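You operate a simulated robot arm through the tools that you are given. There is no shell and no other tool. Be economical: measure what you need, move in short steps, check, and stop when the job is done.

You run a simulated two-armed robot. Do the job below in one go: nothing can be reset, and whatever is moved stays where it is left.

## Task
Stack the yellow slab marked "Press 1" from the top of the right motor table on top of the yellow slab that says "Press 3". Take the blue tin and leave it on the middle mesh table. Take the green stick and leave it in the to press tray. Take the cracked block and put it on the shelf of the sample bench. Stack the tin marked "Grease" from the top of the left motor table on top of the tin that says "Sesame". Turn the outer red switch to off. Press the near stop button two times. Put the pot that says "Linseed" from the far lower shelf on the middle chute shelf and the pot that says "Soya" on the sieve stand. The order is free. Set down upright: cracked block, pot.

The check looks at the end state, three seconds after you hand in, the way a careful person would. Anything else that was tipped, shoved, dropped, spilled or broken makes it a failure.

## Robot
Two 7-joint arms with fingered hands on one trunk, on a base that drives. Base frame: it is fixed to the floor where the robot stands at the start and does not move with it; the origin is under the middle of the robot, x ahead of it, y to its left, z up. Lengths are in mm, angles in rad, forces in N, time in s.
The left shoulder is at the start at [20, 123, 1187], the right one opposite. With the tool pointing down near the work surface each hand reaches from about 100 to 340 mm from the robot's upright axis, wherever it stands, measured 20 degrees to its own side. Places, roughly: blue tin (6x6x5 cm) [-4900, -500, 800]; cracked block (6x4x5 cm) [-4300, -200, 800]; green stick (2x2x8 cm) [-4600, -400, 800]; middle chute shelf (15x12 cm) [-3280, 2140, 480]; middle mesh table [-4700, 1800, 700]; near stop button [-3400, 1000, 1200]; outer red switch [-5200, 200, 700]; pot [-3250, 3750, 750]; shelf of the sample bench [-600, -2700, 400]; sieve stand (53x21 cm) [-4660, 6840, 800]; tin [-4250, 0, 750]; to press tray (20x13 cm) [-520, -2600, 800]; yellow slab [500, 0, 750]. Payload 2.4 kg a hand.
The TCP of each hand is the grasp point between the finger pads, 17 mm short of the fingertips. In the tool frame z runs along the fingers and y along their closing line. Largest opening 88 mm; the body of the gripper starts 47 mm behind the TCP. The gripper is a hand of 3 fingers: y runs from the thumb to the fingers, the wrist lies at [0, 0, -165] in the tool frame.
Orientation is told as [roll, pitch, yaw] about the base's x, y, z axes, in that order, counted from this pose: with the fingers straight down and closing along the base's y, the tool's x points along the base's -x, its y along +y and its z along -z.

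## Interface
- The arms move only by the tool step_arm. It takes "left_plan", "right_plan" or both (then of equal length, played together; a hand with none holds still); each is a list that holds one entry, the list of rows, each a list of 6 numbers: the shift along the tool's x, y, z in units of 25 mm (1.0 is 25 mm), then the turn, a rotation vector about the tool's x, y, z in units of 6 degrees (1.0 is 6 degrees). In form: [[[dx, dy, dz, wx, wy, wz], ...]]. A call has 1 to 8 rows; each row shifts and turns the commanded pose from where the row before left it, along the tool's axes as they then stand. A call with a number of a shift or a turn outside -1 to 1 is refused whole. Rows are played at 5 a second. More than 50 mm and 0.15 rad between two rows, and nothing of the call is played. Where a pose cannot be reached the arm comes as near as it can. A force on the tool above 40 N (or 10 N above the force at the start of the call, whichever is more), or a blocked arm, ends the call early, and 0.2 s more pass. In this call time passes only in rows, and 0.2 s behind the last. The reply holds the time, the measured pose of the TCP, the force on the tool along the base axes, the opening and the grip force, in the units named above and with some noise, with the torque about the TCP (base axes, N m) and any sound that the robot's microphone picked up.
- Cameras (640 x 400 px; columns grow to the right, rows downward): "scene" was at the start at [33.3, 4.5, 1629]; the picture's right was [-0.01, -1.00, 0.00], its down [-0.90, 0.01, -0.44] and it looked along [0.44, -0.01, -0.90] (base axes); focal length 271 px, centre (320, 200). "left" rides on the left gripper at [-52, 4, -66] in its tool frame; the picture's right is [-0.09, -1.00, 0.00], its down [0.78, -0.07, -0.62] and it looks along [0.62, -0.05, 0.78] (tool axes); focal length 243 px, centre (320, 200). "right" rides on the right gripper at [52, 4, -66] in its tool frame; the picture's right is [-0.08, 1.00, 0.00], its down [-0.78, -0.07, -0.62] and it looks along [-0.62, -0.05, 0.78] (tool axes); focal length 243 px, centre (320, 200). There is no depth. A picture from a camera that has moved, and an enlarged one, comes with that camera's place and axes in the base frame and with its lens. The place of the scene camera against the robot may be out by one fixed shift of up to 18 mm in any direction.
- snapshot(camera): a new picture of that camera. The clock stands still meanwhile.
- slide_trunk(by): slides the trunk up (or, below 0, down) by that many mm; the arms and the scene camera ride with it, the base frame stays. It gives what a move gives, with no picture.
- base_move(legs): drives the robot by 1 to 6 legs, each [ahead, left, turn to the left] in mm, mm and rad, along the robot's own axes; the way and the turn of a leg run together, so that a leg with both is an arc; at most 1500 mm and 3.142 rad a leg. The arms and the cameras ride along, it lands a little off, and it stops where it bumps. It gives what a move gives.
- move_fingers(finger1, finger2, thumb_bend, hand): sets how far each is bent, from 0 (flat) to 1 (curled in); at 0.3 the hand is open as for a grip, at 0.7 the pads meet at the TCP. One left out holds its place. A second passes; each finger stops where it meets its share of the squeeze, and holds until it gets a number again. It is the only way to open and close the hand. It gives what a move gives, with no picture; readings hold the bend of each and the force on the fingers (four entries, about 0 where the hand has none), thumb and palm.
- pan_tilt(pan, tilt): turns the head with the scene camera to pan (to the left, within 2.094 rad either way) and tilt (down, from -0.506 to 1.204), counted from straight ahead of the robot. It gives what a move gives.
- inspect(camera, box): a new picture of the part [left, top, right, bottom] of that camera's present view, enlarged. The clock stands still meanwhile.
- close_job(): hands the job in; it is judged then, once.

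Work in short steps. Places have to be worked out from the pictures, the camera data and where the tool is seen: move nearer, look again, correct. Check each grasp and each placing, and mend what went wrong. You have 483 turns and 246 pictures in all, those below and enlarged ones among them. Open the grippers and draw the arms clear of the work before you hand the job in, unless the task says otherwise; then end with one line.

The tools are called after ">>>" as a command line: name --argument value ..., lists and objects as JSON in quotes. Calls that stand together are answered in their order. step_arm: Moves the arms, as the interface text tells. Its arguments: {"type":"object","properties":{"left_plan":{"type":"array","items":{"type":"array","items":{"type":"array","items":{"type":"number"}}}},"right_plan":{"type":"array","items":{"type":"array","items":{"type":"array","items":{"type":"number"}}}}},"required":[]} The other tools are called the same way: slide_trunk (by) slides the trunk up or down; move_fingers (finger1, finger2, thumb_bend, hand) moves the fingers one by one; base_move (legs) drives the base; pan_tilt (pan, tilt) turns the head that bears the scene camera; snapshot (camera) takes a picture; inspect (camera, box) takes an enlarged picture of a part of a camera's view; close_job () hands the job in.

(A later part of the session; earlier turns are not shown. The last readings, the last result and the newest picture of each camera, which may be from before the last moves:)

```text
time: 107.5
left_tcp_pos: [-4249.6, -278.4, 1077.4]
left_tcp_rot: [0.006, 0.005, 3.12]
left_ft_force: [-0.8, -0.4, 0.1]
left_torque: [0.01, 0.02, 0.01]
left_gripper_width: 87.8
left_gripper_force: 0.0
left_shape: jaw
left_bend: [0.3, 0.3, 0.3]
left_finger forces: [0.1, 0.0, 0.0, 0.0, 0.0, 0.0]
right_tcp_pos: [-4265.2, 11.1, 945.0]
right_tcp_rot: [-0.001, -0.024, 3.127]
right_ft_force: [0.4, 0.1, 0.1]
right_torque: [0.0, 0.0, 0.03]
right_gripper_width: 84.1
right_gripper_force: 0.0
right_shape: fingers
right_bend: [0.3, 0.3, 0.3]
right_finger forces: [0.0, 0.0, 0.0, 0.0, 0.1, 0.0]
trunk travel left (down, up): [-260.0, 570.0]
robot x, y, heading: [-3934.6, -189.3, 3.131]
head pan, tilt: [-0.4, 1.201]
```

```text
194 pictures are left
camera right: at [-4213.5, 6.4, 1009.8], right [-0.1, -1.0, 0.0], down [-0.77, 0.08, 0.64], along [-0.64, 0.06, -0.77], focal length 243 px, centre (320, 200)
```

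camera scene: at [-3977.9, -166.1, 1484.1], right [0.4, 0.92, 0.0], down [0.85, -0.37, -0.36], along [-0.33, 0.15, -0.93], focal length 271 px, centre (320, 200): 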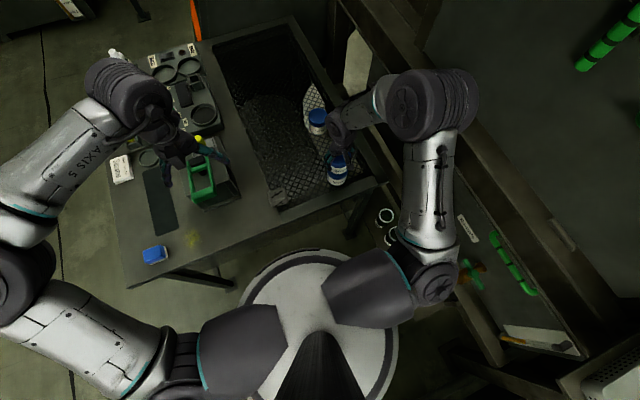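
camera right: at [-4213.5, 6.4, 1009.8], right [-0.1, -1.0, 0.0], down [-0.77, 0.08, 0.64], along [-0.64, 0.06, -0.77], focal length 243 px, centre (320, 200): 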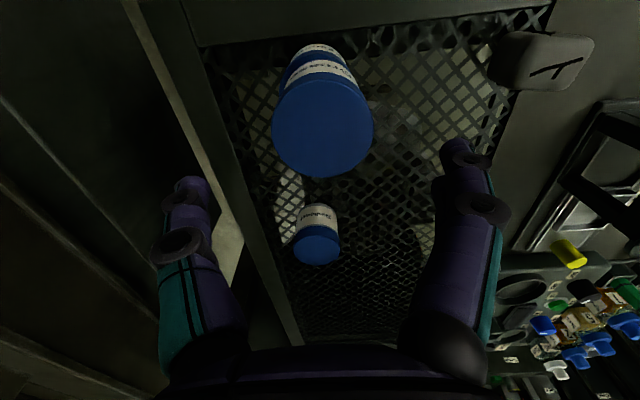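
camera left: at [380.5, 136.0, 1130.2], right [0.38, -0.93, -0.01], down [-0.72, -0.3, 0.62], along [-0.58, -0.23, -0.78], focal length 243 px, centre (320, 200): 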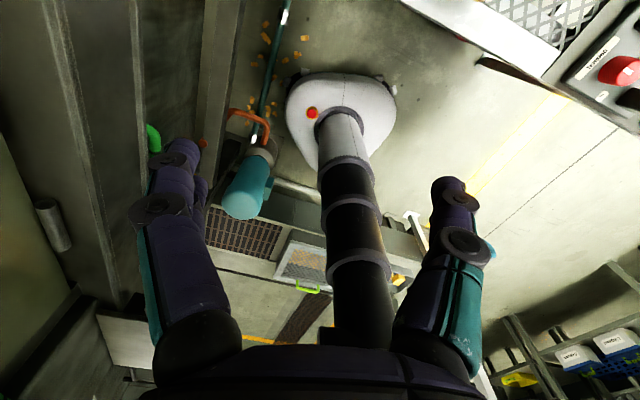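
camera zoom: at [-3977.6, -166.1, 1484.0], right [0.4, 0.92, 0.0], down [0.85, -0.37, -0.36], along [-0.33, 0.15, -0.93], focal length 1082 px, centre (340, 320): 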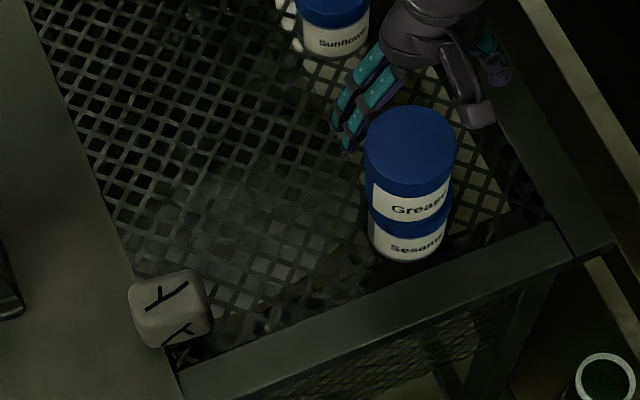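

Grease sits squarely on Sesame. Next is the cracked block: I move the left hand aside and the right hand over the block for a close look.

>>> step_arm --right_plan '[[[0, 0, 0, 0, 0, 0], [0, 1, 0, 0, 0, 0], [0, 1, 0, 0, 0, 0], [0, 1, 0, 0, 0, 0], [0, 1, 0, 0, 0, 0], [0, 1, 0, 0, 0, 0], [0, 0.8, 0, 0, 0, 0]]]' --left_plan '[[[0, 1, 0, 0, 0, 0], [0, 1, 0, 0, 0, 0], [0, 1, 0, 0, 0, 0], [0, 1, 0, 0, 0, 0], [0, 0, 0, 0, 0, 0], [0, 0, 0, 0, 0, 0], [0, 0, 0, 0, 0, 0]]]'

>>> snapshot --camera "right"

```text
time: 109.1
left_tcp_pos: [-4252.0, -378.6, 1075.9]
left_tcp_rot: [0.006, 0.004, 3.119]
left_ft_force: [-0.4, -0.1, -0.3]
left_torque: [0.04, -0.02, 0.0]
left_gripper_width: 87.9
left_gripper_force: 0.0
left_shape: jaw
left_bend: [0.3, 0.3, 0.3]
left_finger forces: [0.1, 0.0, 0.0, 0.0, 0.0, 0.0]
right_tcp_pos: [-4268.9, -134.0, 945.1]
right_tcp_rot: [-0.002, -0.021, 3.129]
right_ft_force: [-0.6, 0.0, -0.2]
right_torque: [0.01, 0.01, 0.0]
right_gripper_width: 84.1
right_gripper_force: 0.0
right_shape: fingers
right_bend: [0.3, 0.3, 0.3]
right_finger forces: [0.1, 0.1, 0.0, 0.0, 0.0, 0.0]
trunk travel left (down, up): [-260.0, 570.0]
robot x, y, heading: [-3939.3, -193.1, 3.132]
head pan, tilt: [-0.4, 1.201]
```

```text
193 pictures are left
camera right: at [-4215.8, -138.8, 1008.5], right [-0.1, -1.0, 0.0], down [-0.77, 0.08, 0.64], along [-0.64, 0.06, -0.77], focal length 243 px, centre (320, 200)
```

right: 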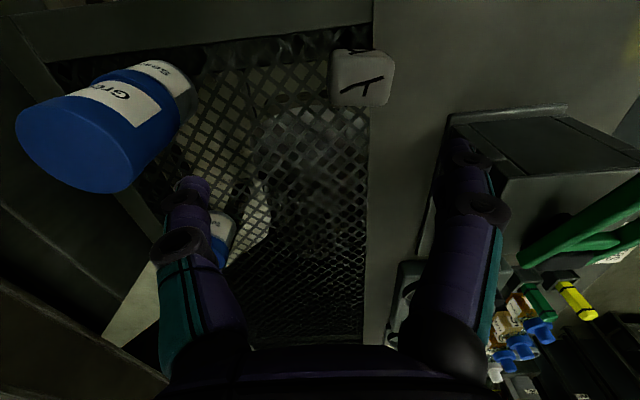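

>>> inspect --camera "right" --box '[300, 20, 430, 120]'

```text
4.00 times, centred on (365, 70) of right
camera zoom: at [-4215.8, -138.8, 1008.5], right [-0.1, -1.0, 0.0], down [-0.77, 0.08, 0.64], along [-0.64, 0.06, -0.77], focal length 970 px, centre (140, 720)
```

zoom: 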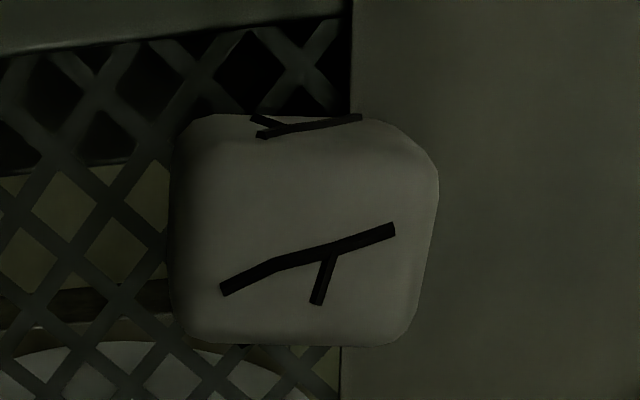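

The block's top centre is near (-4267, -166), about 50 mm wide in y and 40 mm deep. To place it later under the bench top I grip it with the hand pitched 45 degrees forward, so I tilt now, well above it.

>>> step_arm --right_plan '[[[0, 0.16, 0, 0, -0.9375, 0], [0, 0.16, 0, 0, -0.9375, 0], [0, 0.16, 0, 0, -0.9375, 0], [0, 0.16, 0, 0, -0.9375, 0], [0, 0.16, 0, 0, -0.9375, 0], [0, 0.16, 0, 0, -0.9375, 0], [0, 0.16, 0, 0, -0.9375, 0], [0, 0.16, 0, 0, -0.9375, 0]]]'

>>> snapshot --camera "right"

```text
time: 110.9
left_tcp_pos: [-4252.5, -378.1, 1077.3]
left_tcp_rot: [0.004, 0.005, 3.12]
left_ft_force: [-0.6, -0.6, -0.1]
left_torque: [0.03, -0.03, 0.01]
left_gripper_width: 87.8
left_gripper_force: 0.1
left_shape: jaw
left_bend: [0.3, 0.3, 0.3]
left_finger forces: [0.0, 0.1, 0.0, 0.0, 0.1, 0.0]
right_tcp_pos: [-4268.3, -159.7, 942.7]
right_tcp_rot: [-0.032, -0.732, 3.135]
right_ft_force: [0.7, 0.9, 0.1]
right_torque: [0.0, 0.0, -0.02]
right_gripper_width: 84.2
right_gripper_force: 0.0
right_shape: fingers
right_bend: [0.3, 0.3, 0.3]
right_finger forces: [0.1, 0.0, 0.0, 0.0, 0.0, 0.0]
right hand out of reach, approached as far as the arm can: row 7
trunk travel left (down, up): [-260.0, 570.0]
robot x, y, heading: [-3935.1, -189.8, 3.129]
head pan, tilt: [-0.4, 1.201]
```

```text
191 pictures are left
camera right: at [-4186.2, -166.3, 956.7], right [-0.09, -1.0, 0.03], down [-0.16, 0.05, 0.99], along [-0.98, 0.08, -0.17], focal length 243 px, centre (320, 200)
```

right: 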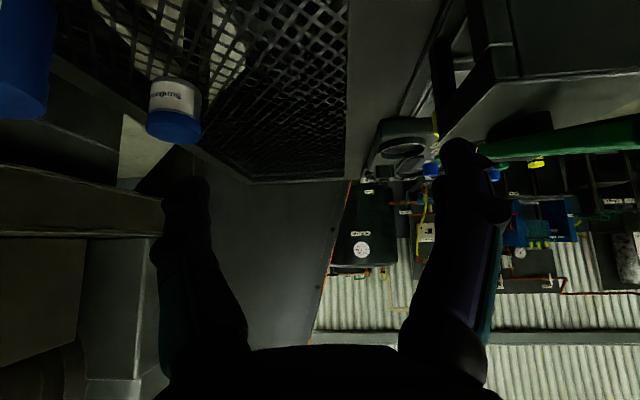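

The pitch reached is 42 degrees, which will do. I descend to about z 800 around the block.

>>> step_arm --right_plan '[[[0.643, 0.04, 0.716, 0, 0, 0], [0.643, 0.04, 0.716, 0, 0, 0], [0.643, 0.04, 0.716, 0, 0, 0], [0.643, 0.04, 0.716, 0, 0, 0], [0.643, 0.04, 0.716, 0, 0, 0]]]'

>>> snapshot --camera "right"

>>> inspect --camera "scene" --box '[220, 120, 380, 250]'

```text
time: 112.1
left_tcp_pos: [-4252.6, -377.8, 1077.4]
left_tcp_rot: [0.006, 0.007, 3.12]
left_ft_force: [-0.2, -0.2, 1.3]
left_torque: [0.01, 0.0, 0.0]
left_gripper_width: 88.1
left_gripper_force: 0.0
left_shape: jaw
left_bend: [0.3, 0.3, 0.3]
left_finger forces: [0.0, 0.1, 0.0, 0.1, 0.1, 0.1]
right_tcp_pos: [-4267.9, -161.2, 822.1]
right_tcp_rot: [-0.029, -0.734, 3.133]
right_ft_force: [0.0, -0.2, 0.3]
right_torque: [0.04, 0.01, -0.02]
right_gripper_width: 84.1
right_gripper_force: 0.0
right_shape: fingers
right_bend: [0.3, 0.3, 0.3]
right_finger forces: [0.1, 0.1, 0.1, 0.0, 0.0, 0.0]
trunk travel left (down, up): [-260.0, 570.0]
robot x, y, heading: [-3935.7, -190.4, 3.13]
head pan, tilt: [-0.4, 1.201]
```

```text
190 pictures are left
camera right: at [-4186.3, -169.1, 836.3], right [-0.09, -1.0, 0.04], down [-0.16, 0.05, 0.99], along [-0.98, 0.08, -0.17], focal length 243 px, centre (320, 200)
```

right: 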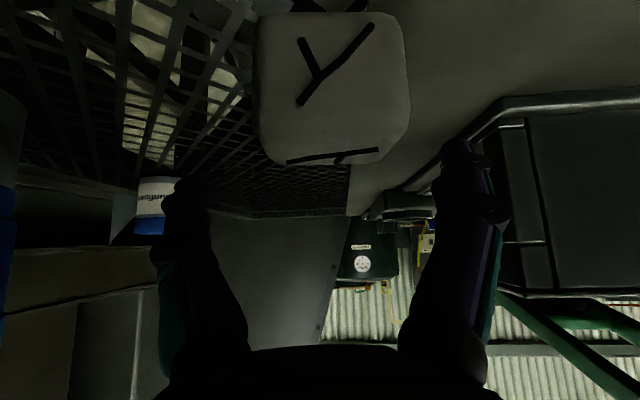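

```text
3.08 times, centred on (300, 185) of scene
camera zoom: at [-3977.9, -166.3, 1484.0], right [0.4, 0.92, 0.0], down [0.85, -0.37, -0.36], along [-0.33, 0.15, -0.93], focal length 832 px, centre (382, 246)
```

zoom: 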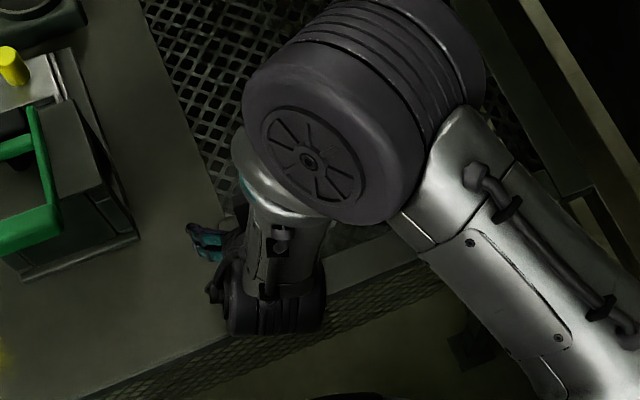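

The block's near face is at about x -4258, centre y near -166. I move 5 mm ahead, 5 mm left, and down 36 mm in small rows.

>>> step_arm --right_plan '[[[0.17, 0.1, 0.5, 0, 0, 0], [0.32, 0.1, 0.35, 0, 0, 0], [0.32, 0, 0.35, 0, 0, 0]]]'

>>> snapshot --camera "right"

```text
time: 112.9
left_tcp_pos: [-4252.1, -380.1, 1076.0]
left_tcp_rot: [0.006, 0.004, 3.117]
left_ft_force: [-0.7, -0.5, -0.3]
left_torque: [-0.02, 0.01, 0.01]
left_gripper_width: 88.1
left_gripper_force: 0.2
left_shape: jaw
left_bend: [0.3, 0.3, 0.3]
left_finger forces: [0.0, 0.1, 0.0, 0.0, 0.0, 0.1]
right_tcp_pos: [-4273.8, -166.4, 786.2]
right_tcp_rot: [-0.031, -0.731, 3.133]
right_ft_force: [-0.2, 0.4, -0.7]
right_torque: [0.01, 0.01, 0.0]
right_gripper_width: 84.2
right_gripper_force: 0.2
right_shape: fingers
right_bend: [0.3, 0.3, 0.3]
right_finger forces: [0.0, 0.0, 0.0, 0.0, 0.1, 0.1]
trunk travel left (down, up): [-260.0, 570.0]
robot x, y, heading: [-3934.6, -194.8, 3.134]
head pan, tilt: [-0.4, 1.201]
```

```text
188 pictures are left
camera right: at [-4191.8, -173.3, 800.5], right [-0.09, -1.0, 0.03], down [-0.16, 0.05, 0.99], along [-0.98, 0.08, -0.17], focal length 243 px, centre (320, 200)
```

right: 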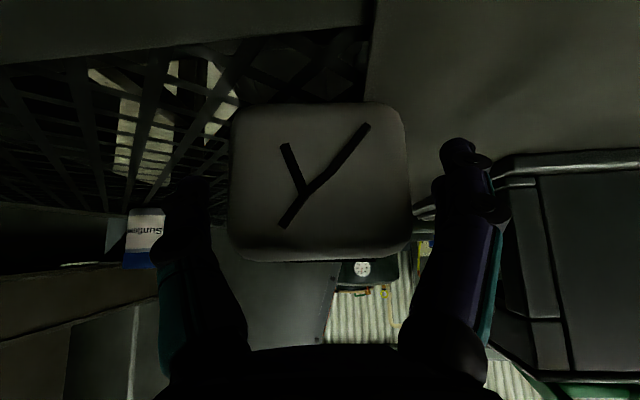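

The block is well centred. I close the hand and lift.

>>> move_fingers --hand "right" --finger1 0.7 --finger2 0.7 --thumb_bend 0.7

>>> step_arm --right_plan '[[[-0.267, 0, -0.3, 0, 0, 0], [-0.6, 0, -0.67, 0, 0, 0], [-0.6, 0, -0.67, 0, 0, 0], [-0.6, 0, -0.67, 0, 0, 0], [-0.6, 0, -0.67, 0, 0, 0]]]'

>>> snapshot --camera "right"

```text
time: 113.9
left_tcp_pos: [-4251.0, -378.5, 1076.6]
left_tcp_rot: [0.006, 0.005, 3.119]
left_ft_force: [-0.2, 0.4, -0.4]
left_torque: [-0.03, -0.05, 0.02]
left_gripper_width: 88.1
left_gripper_force: 0.0
left_shape: jaw
left_bend: [0.3, 0.3, 0.3]
left_finger forces: [0.0, 0.1, 0.0, 0.0, 0.0, 0.0]
right_tcp_pos: [-4274.5, -166.6, 787.0]
right_tcp_rot: [-0.029, -0.732, 3.134]
right_ft_force: [-0.1, -0.6, 0.7]
right_torque: [-0.05, -0.05, 0.01]
right_gripper_width: 44.9
right_gripper_force: 14.9
right_shape: fingers
right_bend: [0.53, 0.53, 0.54]
right_finger forces: [8.5, 7.1, 0.0, 0.0, 14.9, 0.1]
trunk travel left (down, up): [-260.0, 570.0]
robot x, y, heading: [-3936.7, -192.0, 3.125]
head pan, tilt: [-0.4, 1.201]
```

```text
time: 115.1
left_tcp_pos: [-4253.7, -378.8, 1077.1]
left_tcp_rot: [0.007, 0.006, 3.119]
left_ft_force: [0.2, -0.3, 0.0]
left_torque: [0.0, -0.01, -0.03]
left_gripper_width: 87.8
left_gripper_force: 0.1
left_shape: jaw
left_bend: [0.3, 0.3, 0.3]
left_finger forces: [0.0, 0.0, 0.1, 0.1, 0.1, 0.0]
right_tcp_pos: [-4273.1, -168.9, 884.1]
right_tcp_rot: [-0.029, -0.732, 3.133]
right_ft_force: [-0.4, -1.0, -0.7]
right_torque: [-0.02, -0.01, 0.02]
right_gripper_width: 44.8
right_gripper_force: 14.8
right_shape: fingers
right_bend: [0.53, 0.53, 0.54]
right_finger forces: [8.4, 6.8, 0.1, 0.0, 15.4, 0.0]
trunk travel left (down, up): [-260.0, 570.0]
robot x, y, heading: [-3937.7, -196.7, 3.132]
head pan, tilt: [-0.4, 1.201]
```

```text
187 pictures are left
camera right: at [-4191.5, -175.0, 899.4], right [-0.09, -1.0, 0.03], down [-0.16, 0.05, 0.99], along [-0.98, 0.08, -0.17], focal length 243 px, centre (320, 200)
```

right: 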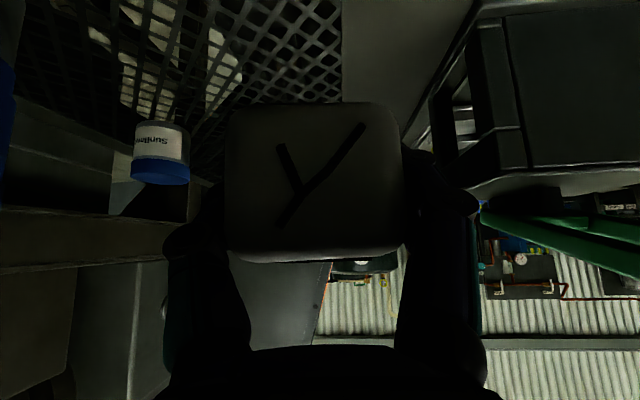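

The block is held securely and upright. I raise the trunk, back out, strafe south and go round to the table's south side to reach the stick with the left hand.

>>> slide_trunk --by 140

>>> base_move --legs '[[-110, 0, 0], [0, 960, 0], [700, 0, 0], [0, 0, -1.57]]'

>>> pan_tilt --pan 0 --tilt 0.75

>>> snapshot --camera "scene"

```text
time: 116.7
left_tcp_pos: [-4251.8, -379.1, 1215.9]
left_tcp_rot: [0.005, 0.004, 3.118]
left_ft_force: [0.2, -0.1, 0.6]
left_torque: [-0.02, 0.01, 0.02]
left_gripper_width: 87.5
left_gripper_force: 0.0
left_shape: jaw
left_bend: [0.3, 0.3, 0.3]
left_finger forces: [0.0, 0.0, 0.0, 0.0, 0.1, 0.0]
right_tcp_pos: [-4274.2, -168.7, 1025.1]
right_tcp_rot: [-0.031, -0.732, 3.132]
right_ft_force: [0.5, -0.5, -1.5]
right_torque: [-0.02, -0.02, 0.01]
right_gripper_width: 45.1
right_gripper_force: 14.9
right_shape: fingers
right_bend: [0.53, 0.53, 0.54]
right_finger forces: [8.3, 6.8, 0.0, 0.0, 15.2, 0.0]
trunk travel left (down, up): [-400.0, 430.0]
robot x, y, heading: [-3935.2, -193.9, 3.131]
head pan, tilt: [-0.4, 1.201]
```

```text
time: 129.8
left_tcp_pos: [-4723.9, -798.5, 1216.7]
left_tcp_rot: [0.004, 0.004, 1.521]
left_ft_force: [0.0, -0.4, 1.6]
left_torque: [0.02, 0.02, 0.02]
left_gripper_width: 88.0
left_gripper_force: 0.1
left_shape: jaw
left_bend: [0.3, 0.3, 0.3]
left_finger forces: [0.0, 0.0, 0.0, 0.1, 0.1, 0.0]
right_tcp_pos: [-4512.7, -782.4, 1025.1]
right_tcp_rot: [-0.03, -0.732, 1.535]
right_ft_force: [-0.3, -0.3, -0.6]
right_torque: [-0.02, 0.0, -0.02]
right_gripper_width: 45.0
right_gripper_force: 15.0
right_shape: fingers
right_bend: [0.53, 0.53, 0.54]
right_finger forces: [8.2, 6.9, 0.1, 0.1, 15.2, 0.0]
trunk travel left (down, up): [-400.0, 430.0]
robot x, y, heading: [-4550.3, -1114.6, 1.533]
head pan, tilt: [-0.4, 1.201]
```

```text
time: 130.7
left_tcp_pos: [-4723.4, -798.0, 1217.2]
left_tcp_rot: [0.005, 0.006, 1.52]
left_ft_force: [0.3, -0.2, 0.2]
left_torque: [0.0, 0.0, -0.01]
left_gripper_width: 87.8
left_gripper_force: 0.0
left_shape: jaw
left_bend: [0.3, 0.3, 0.3]
left_finger forces: [0.0, 0.0, 0.0, 0.0, 0.1, 0.0]
right_tcp_pos: [-4512.2, -783.4, 1025.6]
right_tcp_rot: [-0.03, -0.73, 1.534]
right_ft_force: [0.5, 0.1, -1.5]
right_torque: [-0.04, 0.02, 0.01]
right_gripper_width: 44.9
right_gripper_force: 14.8
right_shape: fingers
right_bend: [0.53, 0.53, 0.54]
right_finger forces: [8.3, 6.8, 0.0, 0.0, 15.2, 0.1]
trunk travel left (down, up): [-400.0, 430.0]
robot x, y, heading: [-4545.4, -1115.9, 1.53]
head pan, tilt: [0.0, 0.75]
```

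```text
186 pictures are left
camera scene: at [-4554.4, -1050.0, 1655.7], right [1.0, -0.04, 0.0], down [-0.03, -0.68, -0.73], along [0.03, 0.73, -0.68], focal length 271 px, centre (320, 200)
```

scene: 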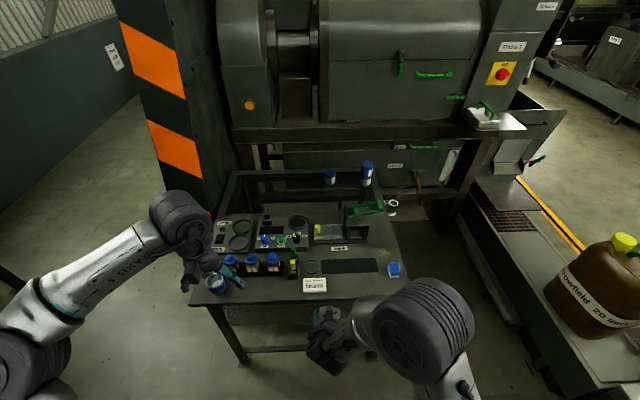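

>>> inspect --camera "scene" --box '[180, 210, 420, 310]'

```text
2.67 times, centred on (300, 260) of scene
camera zoom: at [-4554.4, -1050.0, 1655.7], right [1.0, -0.04, 0.0], down [-0.03, -0.68, -0.73], along [0.03, 0.73, -0.68], focal length 722 px, centre (373, 40)
```

zoom: 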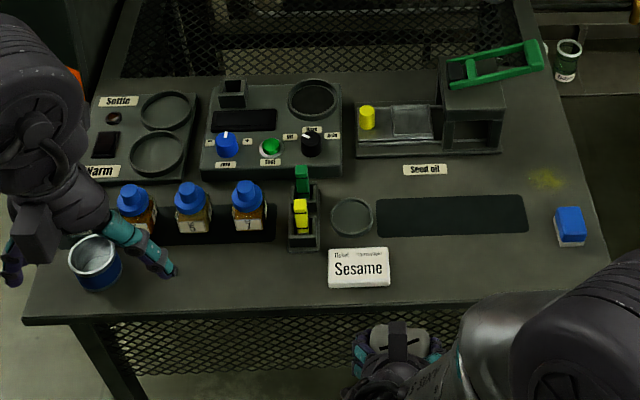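

The green stick stands behind the yellow one, near (-4628, -435). I drive ahead 235 mm, then bring the left hand over it with the fingers half closed.

>>> base_move --legs '[[235, 0, 0.04]]'

>>> move_fingers --hand "left" --finger1 0.48 --finger2 0.48 --thumb_bend 0.48

>>> snapshot --camera "left"

```text
time: 132.4
left_tcp_pos: [-4731.6, -569.9, 1216.6]
left_tcp_rot: [0.006, 0.006, 1.557]
left_ft_force: [-0.4, -0.4, -0.2]
left_torque: [-0.01, 0.03, -0.02]
left_gripper_width: 87.7
left_gripper_force: 0.0
left_shape: jaw
left_bend: [0.3, 0.3, 0.3]
left_finger forces: [0.0, 0.1, 0.1, 0.0, 0.0, 0.0]
right_tcp_pos: [-4521.1, -546.6, 1024.4]
right_tcp_rot: [-0.03, -0.731, 1.574]
right_ft_force: [0.3, 1.1, -0.4]
right_torque: [-0.02, -0.02, 0.03]
right_gripper_width: 44.8
right_gripper_force: 14.6
right_shape: fingers
right_bend: [0.53, 0.53, 0.54]
right_finger forces: [8.3, 6.8, 0.0, 0.0, 15.1, 0.0]
trunk travel left (down, up): [-400.0, 430.0]
robot x, y, heading: [-4541.0, -884.2, 1.572]
head pan, tilt: [0.0, 0.75]
```

```text
time: 133.4
left_tcp_pos: [-4731.7, -571.3, 1216.2]
left_tcp_rot: [0.005, 0.005, 1.559]
left_ft_force: [-1.2, -0.4, -0.2]
left_torque: [0.0, 0.0, 0.02]
left_gripper_width: 45.2
left_gripper_force: 0.0
left_shape: fingers
left_bend: [0.48, 0.48, 0.48]
left_finger forces: [0.0, 0.1, 0.0, 0.0, 0.0, 0.0]
right_tcp_pos: [-4521.2, -547.1, 1024.5]
right_tcp_rot: [-0.029, -0.73, 1.573]
right_ft_force: [-0.3, -0.9, -0.7]
right_torque: [-0.02, -0.01, -0.01]
right_gripper_width: 44.9
right_gripper_force: 15.1
right_shape: fingers
right_bend: [0.53, 0.53, 0.54]
right_finger forces: [8.2, 6.9, 0.0, 0.0, 15.1, 0.1]
trunk travel left (down, up): [-400.0, 430.0]
robot x, y, heading: [-4545.0, -883.1, 1.564]
head pan, tilt: [0.0, 0.75]
```

```text
184 pictures are left
camera left: at [-4735.0, -518.2, 1282.0], right [1.0, 0.07, -0.01], down [0.06, -0.78, 0.62], along [0.04, -0.62, -0.78], focal length 243 px, centre (320, 200)
```

left: 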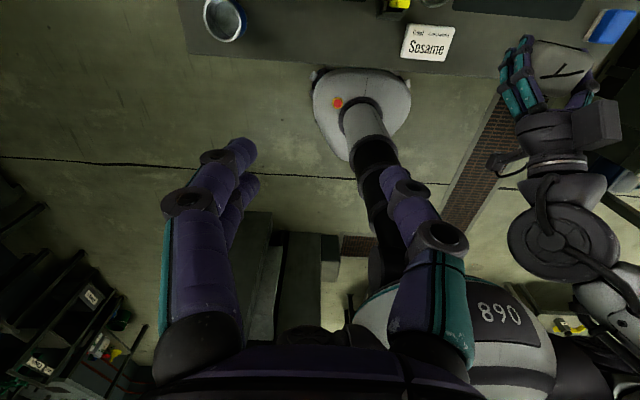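

I bring the left hand over the stick at about z 1017, and ease the right hand aside to keep distance.

>>> step_arm --left_plan '[[[-0.69, -0.52, 1, 0, 0, 0], [-0.69, -0.52, 1, 0, 0, 0], [-0.69, -0.52, 1, 0, 0, 0], [-0.69, -0.52, 1, 0, 0, 0], [-0.69, -0.52, 1, 0, 0, 0], [-0.69, -0.52, 1, 0, 0, 0], [-0.69, -0.52, 1, 0, 0, 0], [-0.69, -0.52, 1, 0, 0, 0]]]' --right_plan '[[[0, -0.5, 0, 0, 0, 0], [0, -0.5, 0, 0, 0, 0], [0, -0.5, 0, 0, 0, 0], [0, -0.5, 0, 0, 0, 0], [0, -0.5, 0, 0, 0, 0], [0, -0.5, 0, 0, 0, 0], [0, 0, 0, 0, 0, 0], [0, 0, 0, 0, 0, 0]]]'

>>> snapshot --camera "left"

>>> snapshot --camera "scene"

```text
time: 135.2
left_tcp_pos: [-4628.2, -434.9, 1016.5]
left_tcp_rot: [0.006, 0.004, 1.557]
left_ft_force: [0.1, -0.2, 0.9]
left_torque: [-0.02, 0.0, 0.0]
left_gripper_width: 44.9
left_gripper_force: 0.2
left_shape: fingers
left_bend: [0.48, 0.48, 0.48]
left_finger forces: [0.0, 0.1, 0.0, 0.0, 0.0, 0.0]
right_tcp_pos: [-4443.9, -549.2, 1026.5]
right_tcp_rot: [-0.029, -0.732, 1.573]
right_ft_force: [-0.4, 0.3, -0.1]
right_torque: [-0.03, 0.0, 0.01]
right_gripper_width: 44.9
right_gripper_force: 15.5
right_shape: fingers
right_bend: [0.53, 0.53, 0.54]
right_finger forces: [8.2, 6.8, 0.0, 0.0, 15.1, 0.0]
trunk travel left (down, up): [-400.0, 430.0]
robot x, y, heading: [-4542.9, -880.3, 1.567]
head pan, tilt: [0.0, 0.75]
```

```text
183 pictures are left
camera left: at [-4631.7, -382.2, 1080.8], right [1.0, 0.07, -0.01], down [0.06, -0.78, 0.62], along [0.04, -0.62, -0.78], focal length 243 px, centre (320, 200)
```

left: 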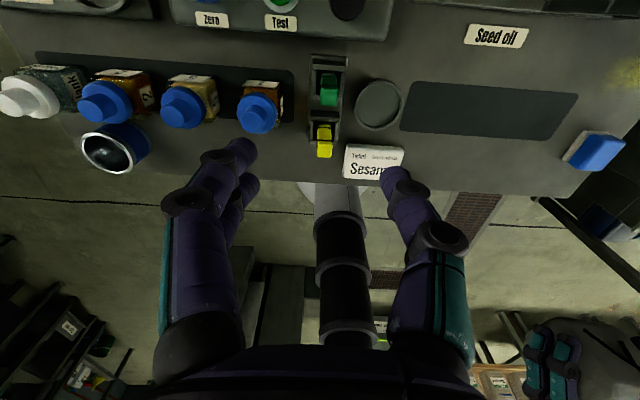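

```text
182 pictures are left
camera scene: at [-4551.2, -815.2, 1655.7], right [1.0, 0.0, 0.0], down [0.0, -0.68, -0.73], along [0.0, 0.73, -0.68], focal length 271 px, centre (320, 200)
```

scene: 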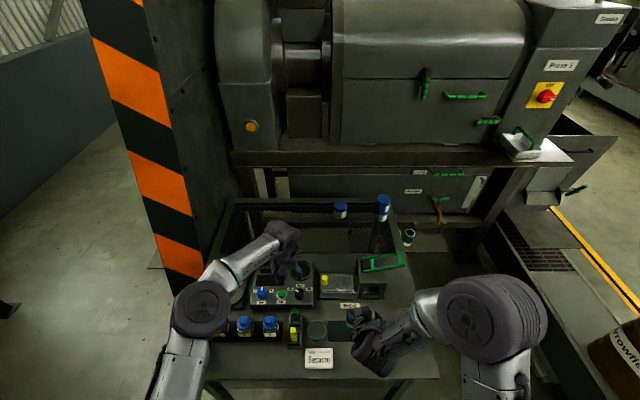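

From the left camera the stick's top is near (-4619, -448). I correct and lower to about z 920 for a closer look.

>>> step_arm --left_plan '[[[0.28, -0.18, 1, 0, 0, 0], [0.28, -0.18, 1, 0, 0, 0], [0, 0, 1, 0, 0, 0], [0, 0, 0.9, 0, 0, 0]]]'

>>> snapshot --camera "left"

```text
time: 136.2
left_tcp_pos: [-4620.7, -450.3, 918.2]
left_tcp_rot: [0.005, 0.005, 1.559]
left_ft_force: [0.0, -0.1, 0.5]
left_torque: [0.03, -0.02, -0.01]
left_gripper_width: 44.9
left_gripper_force: 0.1
left_shape: fingers
left_bend: [0.48, 0.48, 0.48]
left_finger forces: [0.0, 0.0, 0.0, 0.1, 0.0, 0.1]
right_tcp_pos: [-4444.6, -548.7, 1026.7]
right_tcp_rot: [-0.03, -0.731, 1.573]
right_ft_force: [-0.1, -0.7, -0.2]
right_torque: [-0.03, -0.01, -0.02]
right_gripper_width: 44.8
right_gripper_force: 14.5
right_shape: fingers
right_bend: [0.53, 0.53, 0.54]
right_finger forces: [8.2, 6.8, 0.0, 0.0, 15.1, 0.0]
trunk travel left (down, up): [-400.0, 430.0]
robot x, y, heading: [-4544.3, -881.3, 1.571]
head pan, tilt: [0.0, 0.75]
```

```text
181 pictures are left
camera left: at [-4623.8, -398.0, 983.5], right [1.0, 0.07, -0.01], down [0.06, -0.78, 0.62], along [0.04, -0.62, -0.78], focal length 243 px, centre (320, 200)
```

left: 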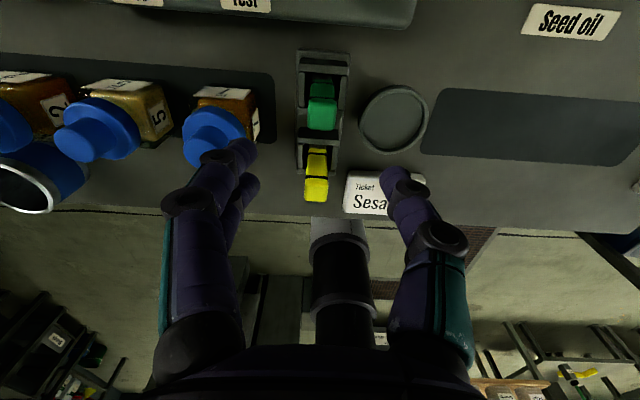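

>>> inspect --camera "left" --box '[240, 40, 400, 220]'

```text
2.22 times, centred on (320, 130) of left
camera zoom: at [-4623.8, -398.0, 983.5], right [1.0, 0.07, -0.01], down [0.06, -0.78, 0.62], along [0.04, -0.62, -0.78], focal length 539 px, centre (320, 356)
```

zoom: 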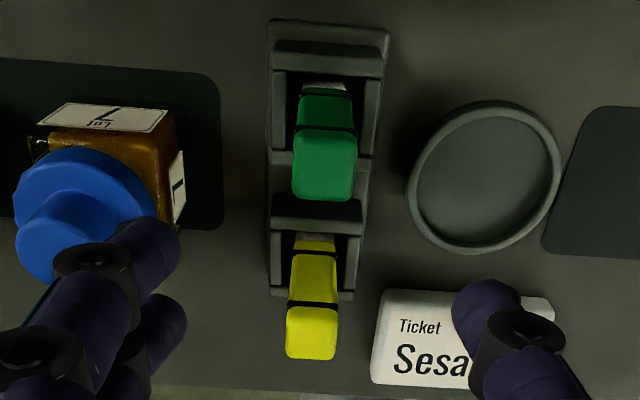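

Triangulating two views puts the stick's top near (-4620, -453, 825). I lower to about z 845 and look again.

>>> step_arm --left_plan '[[[0.12, -0.05, 1, 0, 0, 0], [0, 0, 1, 0, 0, 0], [0, 0, 0.9, 0, 0, 0]]]'

>>> snapshot --camera "left"

```text
time: 137.0
left_tcp_pos: [-4617.1, -454.5, 844.3]
left_tcp_rot: [0.009, 0.005, 1.557]
left_ft_force: [0.0, 0.1, -1.3]
left_torque: [0.01, 0.0, -0.01]
left_gripper_width: 45.0
left_gripper_force: 0.0
left_shape: fingers
left_bend: [0.48, 0.48, 0.48]
left_finger forces: [0.1, 0.0, 0.0, 0.0, 0.1, 0.1]
right_tcp_pos: [-4444.7, -548.9, 1027.1]
right_tcp_rot: [-0.03, -0.731, 1.573]
right_ft_force: [-0.7, 0.2, -0.4]
right_torque: [0.01, 0.02, 0.03]
right_gripper_width: 44.9
right_gripper_force: 15.1
right_shape: fingers
right_bend: [0.53, 0.53, 0.54]
right_finger forces: [8.2, 6.9, 0.0, 0.0, 15.1, 0.0]
trunk travel left (down, up): [-400.0, 430.0]
robot x, y, heading: [-4540.3, -885.0, 1.57]
head pan, tilt: [0.0, 0.75]
```

```text
179 pictures are left
camera left: at [-4621.6, -401.4, 910.0], right [1.0, 0.07, -0.01], down [0.06, -0.78, 0.62], along [0.04, -0.62, -0.78], focal length 243 px, centre (320, 200)
```

left: 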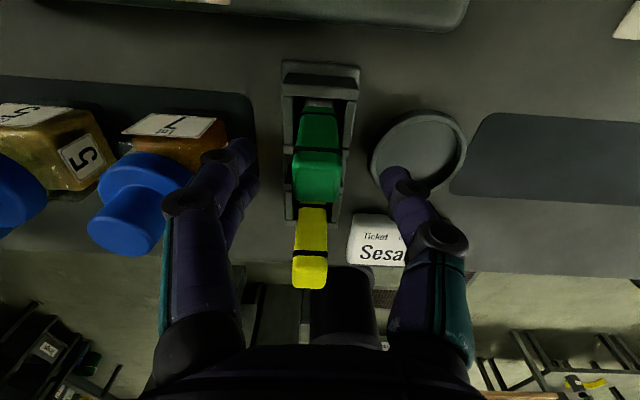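

The stick's top is about 4 mm nearer and 2 mm left of the hand axis. I correct and lower to z of about 816.

>>> step_arm --left_plan '[[[0.16, 0.06, 0.4, 0, 0, 0], [0, 0, 0.4, 0, 0, 0], [0, 0, 0.35, 0, 0, 0]]]'

>>> snapshot --camera "left"

```text
time: 137.8
left_tcp_pos: [-4621.2, -464.8, 816.3]
left_tcp_rot: [0.006, 0.005, 1.559]
left_ft_force: [-0.5, -0.4, 0.4]
left_torque: [-0.04, 0.01, 0.0]
left_gripper_width: 44.9
left_gripper_force: 0.1
left_shape: fingers
left_bend: [0.48, 0.48, 0.48]
left_finger forces: [0.0, 0.0, 0.0, 0.0, 0.0, 0.0]
left hand out of reach, approached as far as the arm can: row 3
right_tcp_pos: [-4444.7, -549.4, 1026.3]
right_tcp_rot: [-0.032, -0.732, 1.573]
right_ft_force: [-0.1, 0.3, -1.5]
right_torque: [0.01, -0.03, 0.02]
right_gripper_width: 44.8
right_gripper_force: 14.9
right_shape: fingers
right_bend: [0.53, 0.53, 0.54]
right_finger forces: [8.2, 6.8, 0.1, 0.0, 15.1, 0.0]
trunk travel left (down, up): [-400.0, 430.0]
robot x, y, heading: [-4543.7, -883.7, 1.564]
head pan, tilt: [0.0, 0.75]
```

```text
178 pictures are left
camera left: at [-4624.8, -412.8, 881.8], right [1.0, 0.07, -0.01], down [0.06, -0.78, 0.62], along [0.04, -0.62, -0.78], focal length 243 px, centre (320, 200)
```

left: 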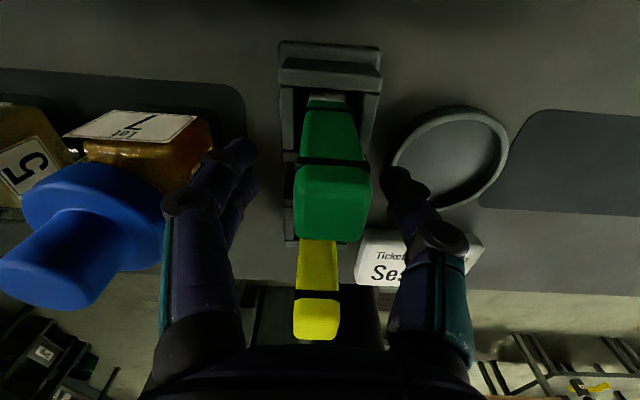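

The arm hit its reach limit and sits about 14 mm short of the stick. I lift, lower the trunk 100 mm for more reach, and step forward.

>>> step_arm --left_plan '[[[0, 0, -1, 0, 0, 0], [0, 0, -1, 0, 0, 0], [0, -0.12, -1, 0, 0, 0], [-0.6, 0, -1, 0, 0, 0]]]'

>>> slide_trunk --by -75

>>> snapshot --camera "left"

```text
time: 138.8
left_tcp_pos: [-4614.9, -451.7, 918.2]
left_tcp_rot: [0.006, 0.006, 1.559]
left_ft_force: [-1.3, -0.7, 0.2]
left_torque: [0.02, -0.07, -0.04]
left_gripper_width: 45.1
left_gripper_force: 0.1
left_shape: fingers
left_bend: [0.48, 0.48, 0.48]
left_finger forces: [0.0, 0.0, 0.0, 0.1, 0.0, 0.1]
right_tcp_pos: [-4443.2, -548.6, 1026.1]
right_tcp_rot: [-0.028, -0.731, 1.572]
right_ft_force: [-0.6, -0.6, -0.9]
right_torque: [-0.01, 0.01, -0.01]
right_gripper_width: 44.7
right_gripper_force: 15.2
right_shape: fingers
right_bend: [0.53, 0.53, 0.54]
right_finger forces: [8.2, 6.8, 0.1, 0.0, 15.0, 0.0]
trunk travel left (down, up): [-400.0, 430.0]
robot x, y, heading: [-4545.1, -883.9, 1.571]
head pan, tilt: [0.0, 0.75]
```

```text
time: 139.9
left_tcp_pos: [-4617.0, -452.7, 843.8]
left_tcp_rot: [0.006, 0.006, 1.559]
left_ft_force: [0.3, -0.2, -0.7]
left_torque: [0.04, 0.0, -0.03]
left_gripper_width: 44.7
left_gripper_force: 0.1
left_shape: fingers
left_bend: [0.48, 0.48, 0.48]
left_finger forces: [0.0, 0.0, 0.1, 0.0, 0.0, 0.1]
right_tcp_pos: [-4444.5, -547.6, 951.4]
right_tcp_rot: [-0.029, -0.732, 1.573]
right_ft_force: [0.8, -0.3, -1.3]
right_torque: [0.01, 0.0, -0.01]
right_gripper_width: 44.9
right_gripper_force: 15.1
right_shape: fingers
right_bend: [0.53, 0.53, 0.54]
right_finger forces: [8.2, 6.9, 0.0, 0.0, 15.1, 0.1]
trunk travel left (down, up): [-325.0, 505.0]
robot x, y, heading: [-4543.8, -882.4, 1.567]
head pan, tilt: [0.0, 0.75]
```

```text
177 pictures are left
camera left: at [-4620.3, -398.8, 908.0], right [1.0, 0.07, -0.01], down [0.06, -0.78, 0.62], along [0.04, -0.62, -0.78], focal length 243 px, centre (320, 200)
```

left: 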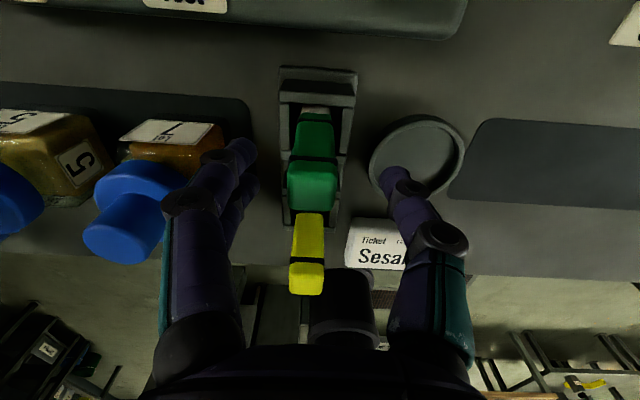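

Stick refined to (-4620, -447), top at z 840. I correct and lower to z of about 817.

>>> step_arm --left_plan '[[[-0.24, 0.1, 0, 0, 0, 0], [0, 0, 0.55, 0, 0, 0], [0, 0, 0.5, 0, 0, 0]]]'

>>> snapshot --camera "left"

```text
time: 140.7
left_tcp_pos: [-4618.3, -445.0, 817.5]
left_tcp_rot: [0.007, 0.006, 1.558]
left_ft_force: [0.2, 1.0, 0.0]
left_torque: [0.0, 0.02, 0.01]
left_gripper_width: 45.0
left_gripper_force: 0.1
left_shape: fingers
left_bend: [0.48, 0.48, 0.48]
left_finger forces: [0.1, 0.0, 0.0, 0.1, 0.0, 0.1]
right_tcp_pos: [-4443.9, -548.6, 952.3]
right_tcp_rot: [-0.03, -0.731, 1.572]
right_ft_force: [0.4, -0.1, -0.9]
right_torque: [-0.03, -0.02, 0.04]
right_gripper_width: 45.1
right_gripper_force: 14.7
right_shape: fingers
right_bend: [0.53, 0.53, 0.54]
right_finger forces: [8.2, 6.8, 0.0, 0.0, 15.2, 0.0]
trunk travel left (down, up): [-325.0, 505.0]
robot x, y, heading: [-4542.5, -883.0, 1.566]
head pan, tilt: [0.0, 0.75]
```

```text
176 pictures are left
camera left: at [-4622.9, -392.0, 882.8], right [1.0, 0.07, -0.01], down [0.06, -0.78, 0.62], along [0.04, -0.62, -0.78], focal length 243 px, centre (320, 200)
```

left: 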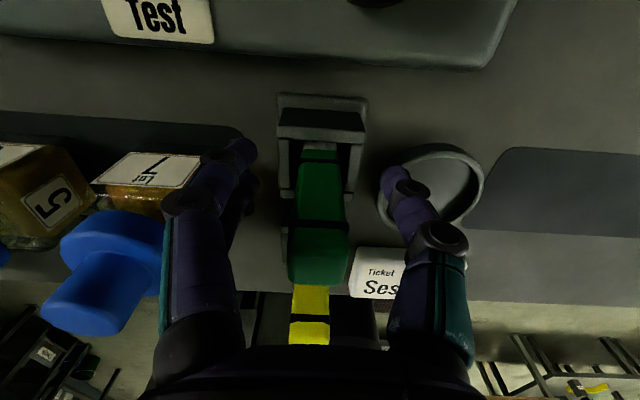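

The stick is centred between the fingers. I close the left hand and lift.

>>> move_fingers --hand "left" --finger1 0.75 --finger2 0.75 --thumb_bend 0.75

>>> snapshot --camera "left"

```text
time: 141.7
left_tcp_pos: [-4620.3, -445.8, 817.1]
left_tcp_rot: [0.004, 0.004, 1.559]
left_ft_force: [0.4, 0.0, -0.4]
left_torque: [0.01, -0.03, 0.01]
left_gripper_width: 0.0
left_gripper_force: 6.6
left_shape: fingers
left_bend: [0.74, 0.7, 0.68]
left_finger forces: [1.3, 5.8, 0.0, 0.1, 6.7, 0.1]
right_tcp_pos: [-4444.2, -548.9, 951.6]
right_tcp_rot: [-0.029, -0.731, 1.572]
right_ft_force: [0.0, -0.1, -0.4]
right_torque: [-0.01, -0.04, -0.04]
right_gripper_width: 44.8
right_gripper_force: 14.9
right_shape: fingers
right_bend: [0.53, 0.53, 0.54]
right_finger forces: [8.2, 6.7, 0.1, 0.0, 15.1, 0.0]
trunk travel left (down, up): [-325.0, 505.0]
robot x, y, heading: [-4541.7, -884.7, 1.571]
head pan, tilt: [0.0, 0.75]
```

```text
175 pictures are left
camera left: at [-4623.1, -392.0, 882.8], right [1.0, 0.07, -0.01], down [0.06, -0.78, 0.62], along [0.04, -0.62, -0.78], focal length 243 px, centre (320, 200)
```

left: 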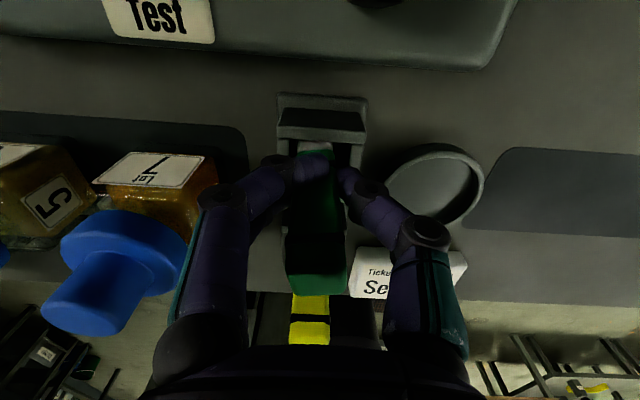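

The fingers met each other in front of the stick and missed it. I open them and inspect closely.

>>> move_fingers --hand "left" --finger1 0.48 --finger2 0.48 --thumb_bend 0.48

>>> inspect --camera "left" --box '[240, 80, 400, 350]'

>>> inspect --camera "scene" --box '[230, 240, 350, 360]'

```text
time: 142.7
left_tcp_pos: [-4619.0, -444.6, 817.6]
left_tcp_rot: [0.005, 0.005, 1.558]
left_ft_force: [0.8, -0.1, 0.0]
left_torque: [-0.01, 0.01, 0.01]
left_gripper_width: 44.0
left_gripper_force: 0.1
left_shape: fingers
left_bend: [0.48, 0.48, 0.48]
left_finger forces: [0.0, 0.0, 0.0, 0.1, 0.0, 0.0]
right_tcp_pos: [-4445.1, -548.4, 953.1]
right_tcp_rot: [-0.03, -0.731, 1.572]
right_ft_force: [0.4, 0.1, -0.6]
right_torque: [0.01, 0.02, 0.01]
right_gripper_width: 44.8
right_gripper_force: 15.0
right_shape: fingers
right_bend: [0.53, 0.53, 0.54]
right_finger forces: [8.3, 6.8, 0.2, 0.1, 15.1, 0.0]
trunk travel left (down, up): [-325.0, 505.0]
robot x, y, heading: [-4540.9, -883.2, 1.567]
head pan, tilt: [0.0, 0.75]
```

```text
1.48 times, centred on (320, 215) of left
camera zoom: at [-4623.0, -392.1, 882.8], right [1.0, 0.07, -0.01], down [0.06, -0.78, 0.62], along [0.04, -0.62, -0.78], focal length 359 px, centre (320, 178)
```

zoom: 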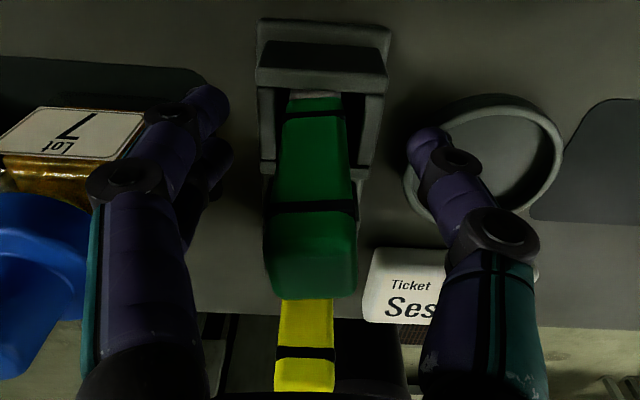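

```text
3.33 times, centred on (290, 300) of scene
camera zoom: at [-4551.8, -815.5, 1580.7], right [1.0, 0.0, 0.0], down [0.0, -0.68, -0.73], along [0.0, 0.73, -0.68], focal length 902 px, centre (420, -133)
```

zoom: 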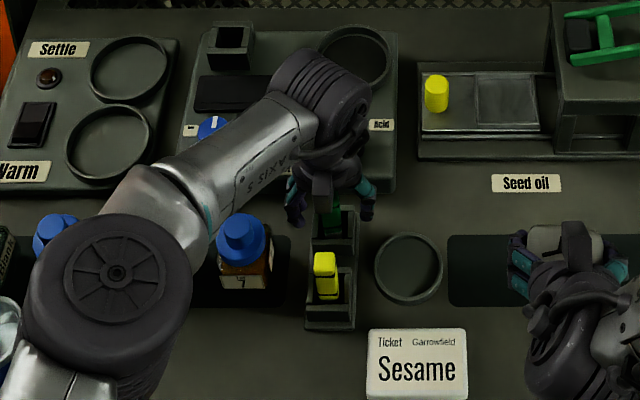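

The top face is the lower strip, so the stick is really at about y -461. I step 17 mm back toward the robot and close again.

>>> step_arm --left_plan '[[[0.35, 0.04, 0, 0, 0, 0], [0.35, 0, 0, 0, 0, 0]]]'

>>> move_fingers --hand "left" --finger1 0.75 --finger2 0.75 --thumb_bend 0.75

>>> snapshot --camera "left"

```text
time: 143.3
left_tcp_pos: [-4620.0, -463.0, 817.3]
left_tcp_rot: [0.005, 0.004, 1.558]
left_ft_force: [-0.2, 0.1, 0.6]
left_torque: [-0.05, 0.0, -0.04]
left_gripper_width: 44.1
left_gripper_force: 0.0
left_shape: fingers
left_bend: [0.48, 0.48, 0.48]
left_finger forces: [0.1, 0.0, 0.0, 0.0, 0.0, 0.1]
right_tcp_pos: [-4444.4, -549.4, 952.2]
right_tcp_rot: [-0.03, -0.729, 1.572]
right_ft_force: [-0.4, 0.4, -0.7]
right_torque: [-0.01, 0.01, 0.0]
right_gripper_width: 45.0
right_gripper_force: 15.4
right_shape: fingers
right_bend: [0.53, 0.53, 0.54]
right_finger forces: [8.2, 6.8, 0.0, 0.1, 15.0, 0.0]
trunk travel left (down, up): [-325.0, 505.0]
robot x, y, heading: [-4545.1, -882.8, 1.574]
head pan, tilt: [0.0, 0.75]
```

```text
time: 144.3
left_tcp_pos: [-4619.1, -463.2, 816.6]
left_tcp_rot: [0.005, 0.005, 1.559]
left_ft_force: [-2.3, 0.2, 0.6]
left_torque: [0.04, 0.01, 0.01]
left_gripper_width: 0.2
left_gripper_force: 0.4
left_shape: fingers
left_bend: [0.74, 0.74, 0.74]
left_finger forces: [1.8, 0.1, 0.0, 0.0, 0.1, 0.0]
right_tcp_pos: [-4444.2, -548.3, 951.9]
right_tcp_rot: [-0.029, -0.732, 1.573]
right_ft_force: [-0.6, 0.5, -1.0]
right_torque: [0.01, -0.01, 0.01]
right_gripper_width: 44.8
right_gripper_force: 14.9
right_shape: fingers
right_bend: [0.53, 0.53, 0.54]
right_finger forces: [8.2, 6.8, 0.1, 0.0, 15.1, 0.0]
trunk travel left (down, up): [-325.0, 505.0]
robot x, y, heading: [-4542.2, -888.9, 1.571]
head pan, tilt: [0.0, 0.75]
```

```text
172 pictures are left
camera left: at [-4624.0, -410.0, 881.8], right [1.0, 0.07, -0.01], down [0.06, -0.78, 0.62], along [0.04, -0.62, -0.78], focal length 243 px, centre (320, 200)
```

left: 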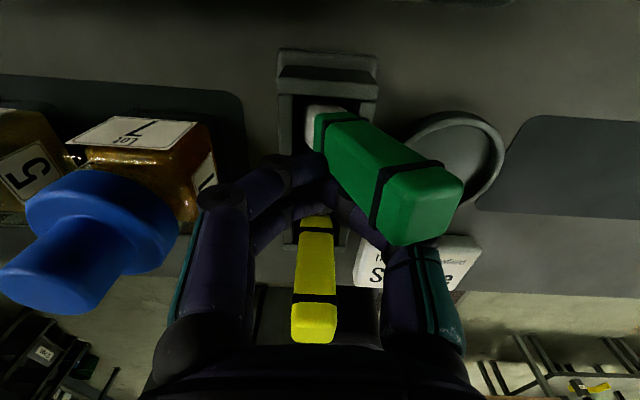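

The finger swept the stick so it now leans in its slot. The first attempt had actually pinched it with one finger. I open and see where it settles.

>>> move_fingers --hand "left" --finger1 0.48 --finger2 0.48 --thumb_bend 0.48

>>> inspect --camera "left" --box '[220, 80, 480, 350]'

```text
time: 145.3
left_tcp_pos: [-4619.9, -461.7, 816.1]
left_tcp_rot: [0.005, 0.006, 1.559]
left_ft_force: [0.3, 1.2, -0.2]
left_torque: [0.02, 0.0, 0.01]
left_gripper_width: 43.9
left_gripper_force: 0.2
left_shape: fingers
left_bend: [0.48, 0.48, 0.48]
left_finger forces: [0.0, 0.0, 0.0, 0.0, 0.1, 0.0]
right_tcp_pos: [-4444.2, -548.8, 951.2]
right_tcp_rot: [-0.029, -0.731, 1.574]
right_ft_force: [0.1, -0.8, -0.7]
right_torque: [-0.03, -0.01, 0.0]
right_gripper_width: 45.0
right_gripper_force: 14.4
right_shape: fingers
right_bend: [0.53, 0.53, 0.54]
right_finger forces: [8.2, 6.8, 0.1, 0.0, 15.1, 0.0]
trunk travel left (down, up): [-325.0, 505.0]
robot x, y, heading: [-4545.2, -885.5, 1.568]
head pan, tilt: [0.0, 0.75]
```

```text
1.48 times, centred on (350, 215) of left
camera zoom: at [-4623.8, -410.0, 881.8], right [1.0, 0.07, -0.01], down [0.06, -0.78, 0.62], along [0.04, -0.62, -0.78], focal length 359 px, centre (276, 178)
```

zoom: 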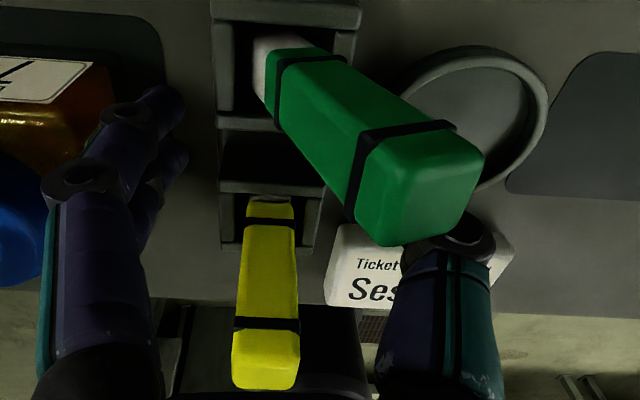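

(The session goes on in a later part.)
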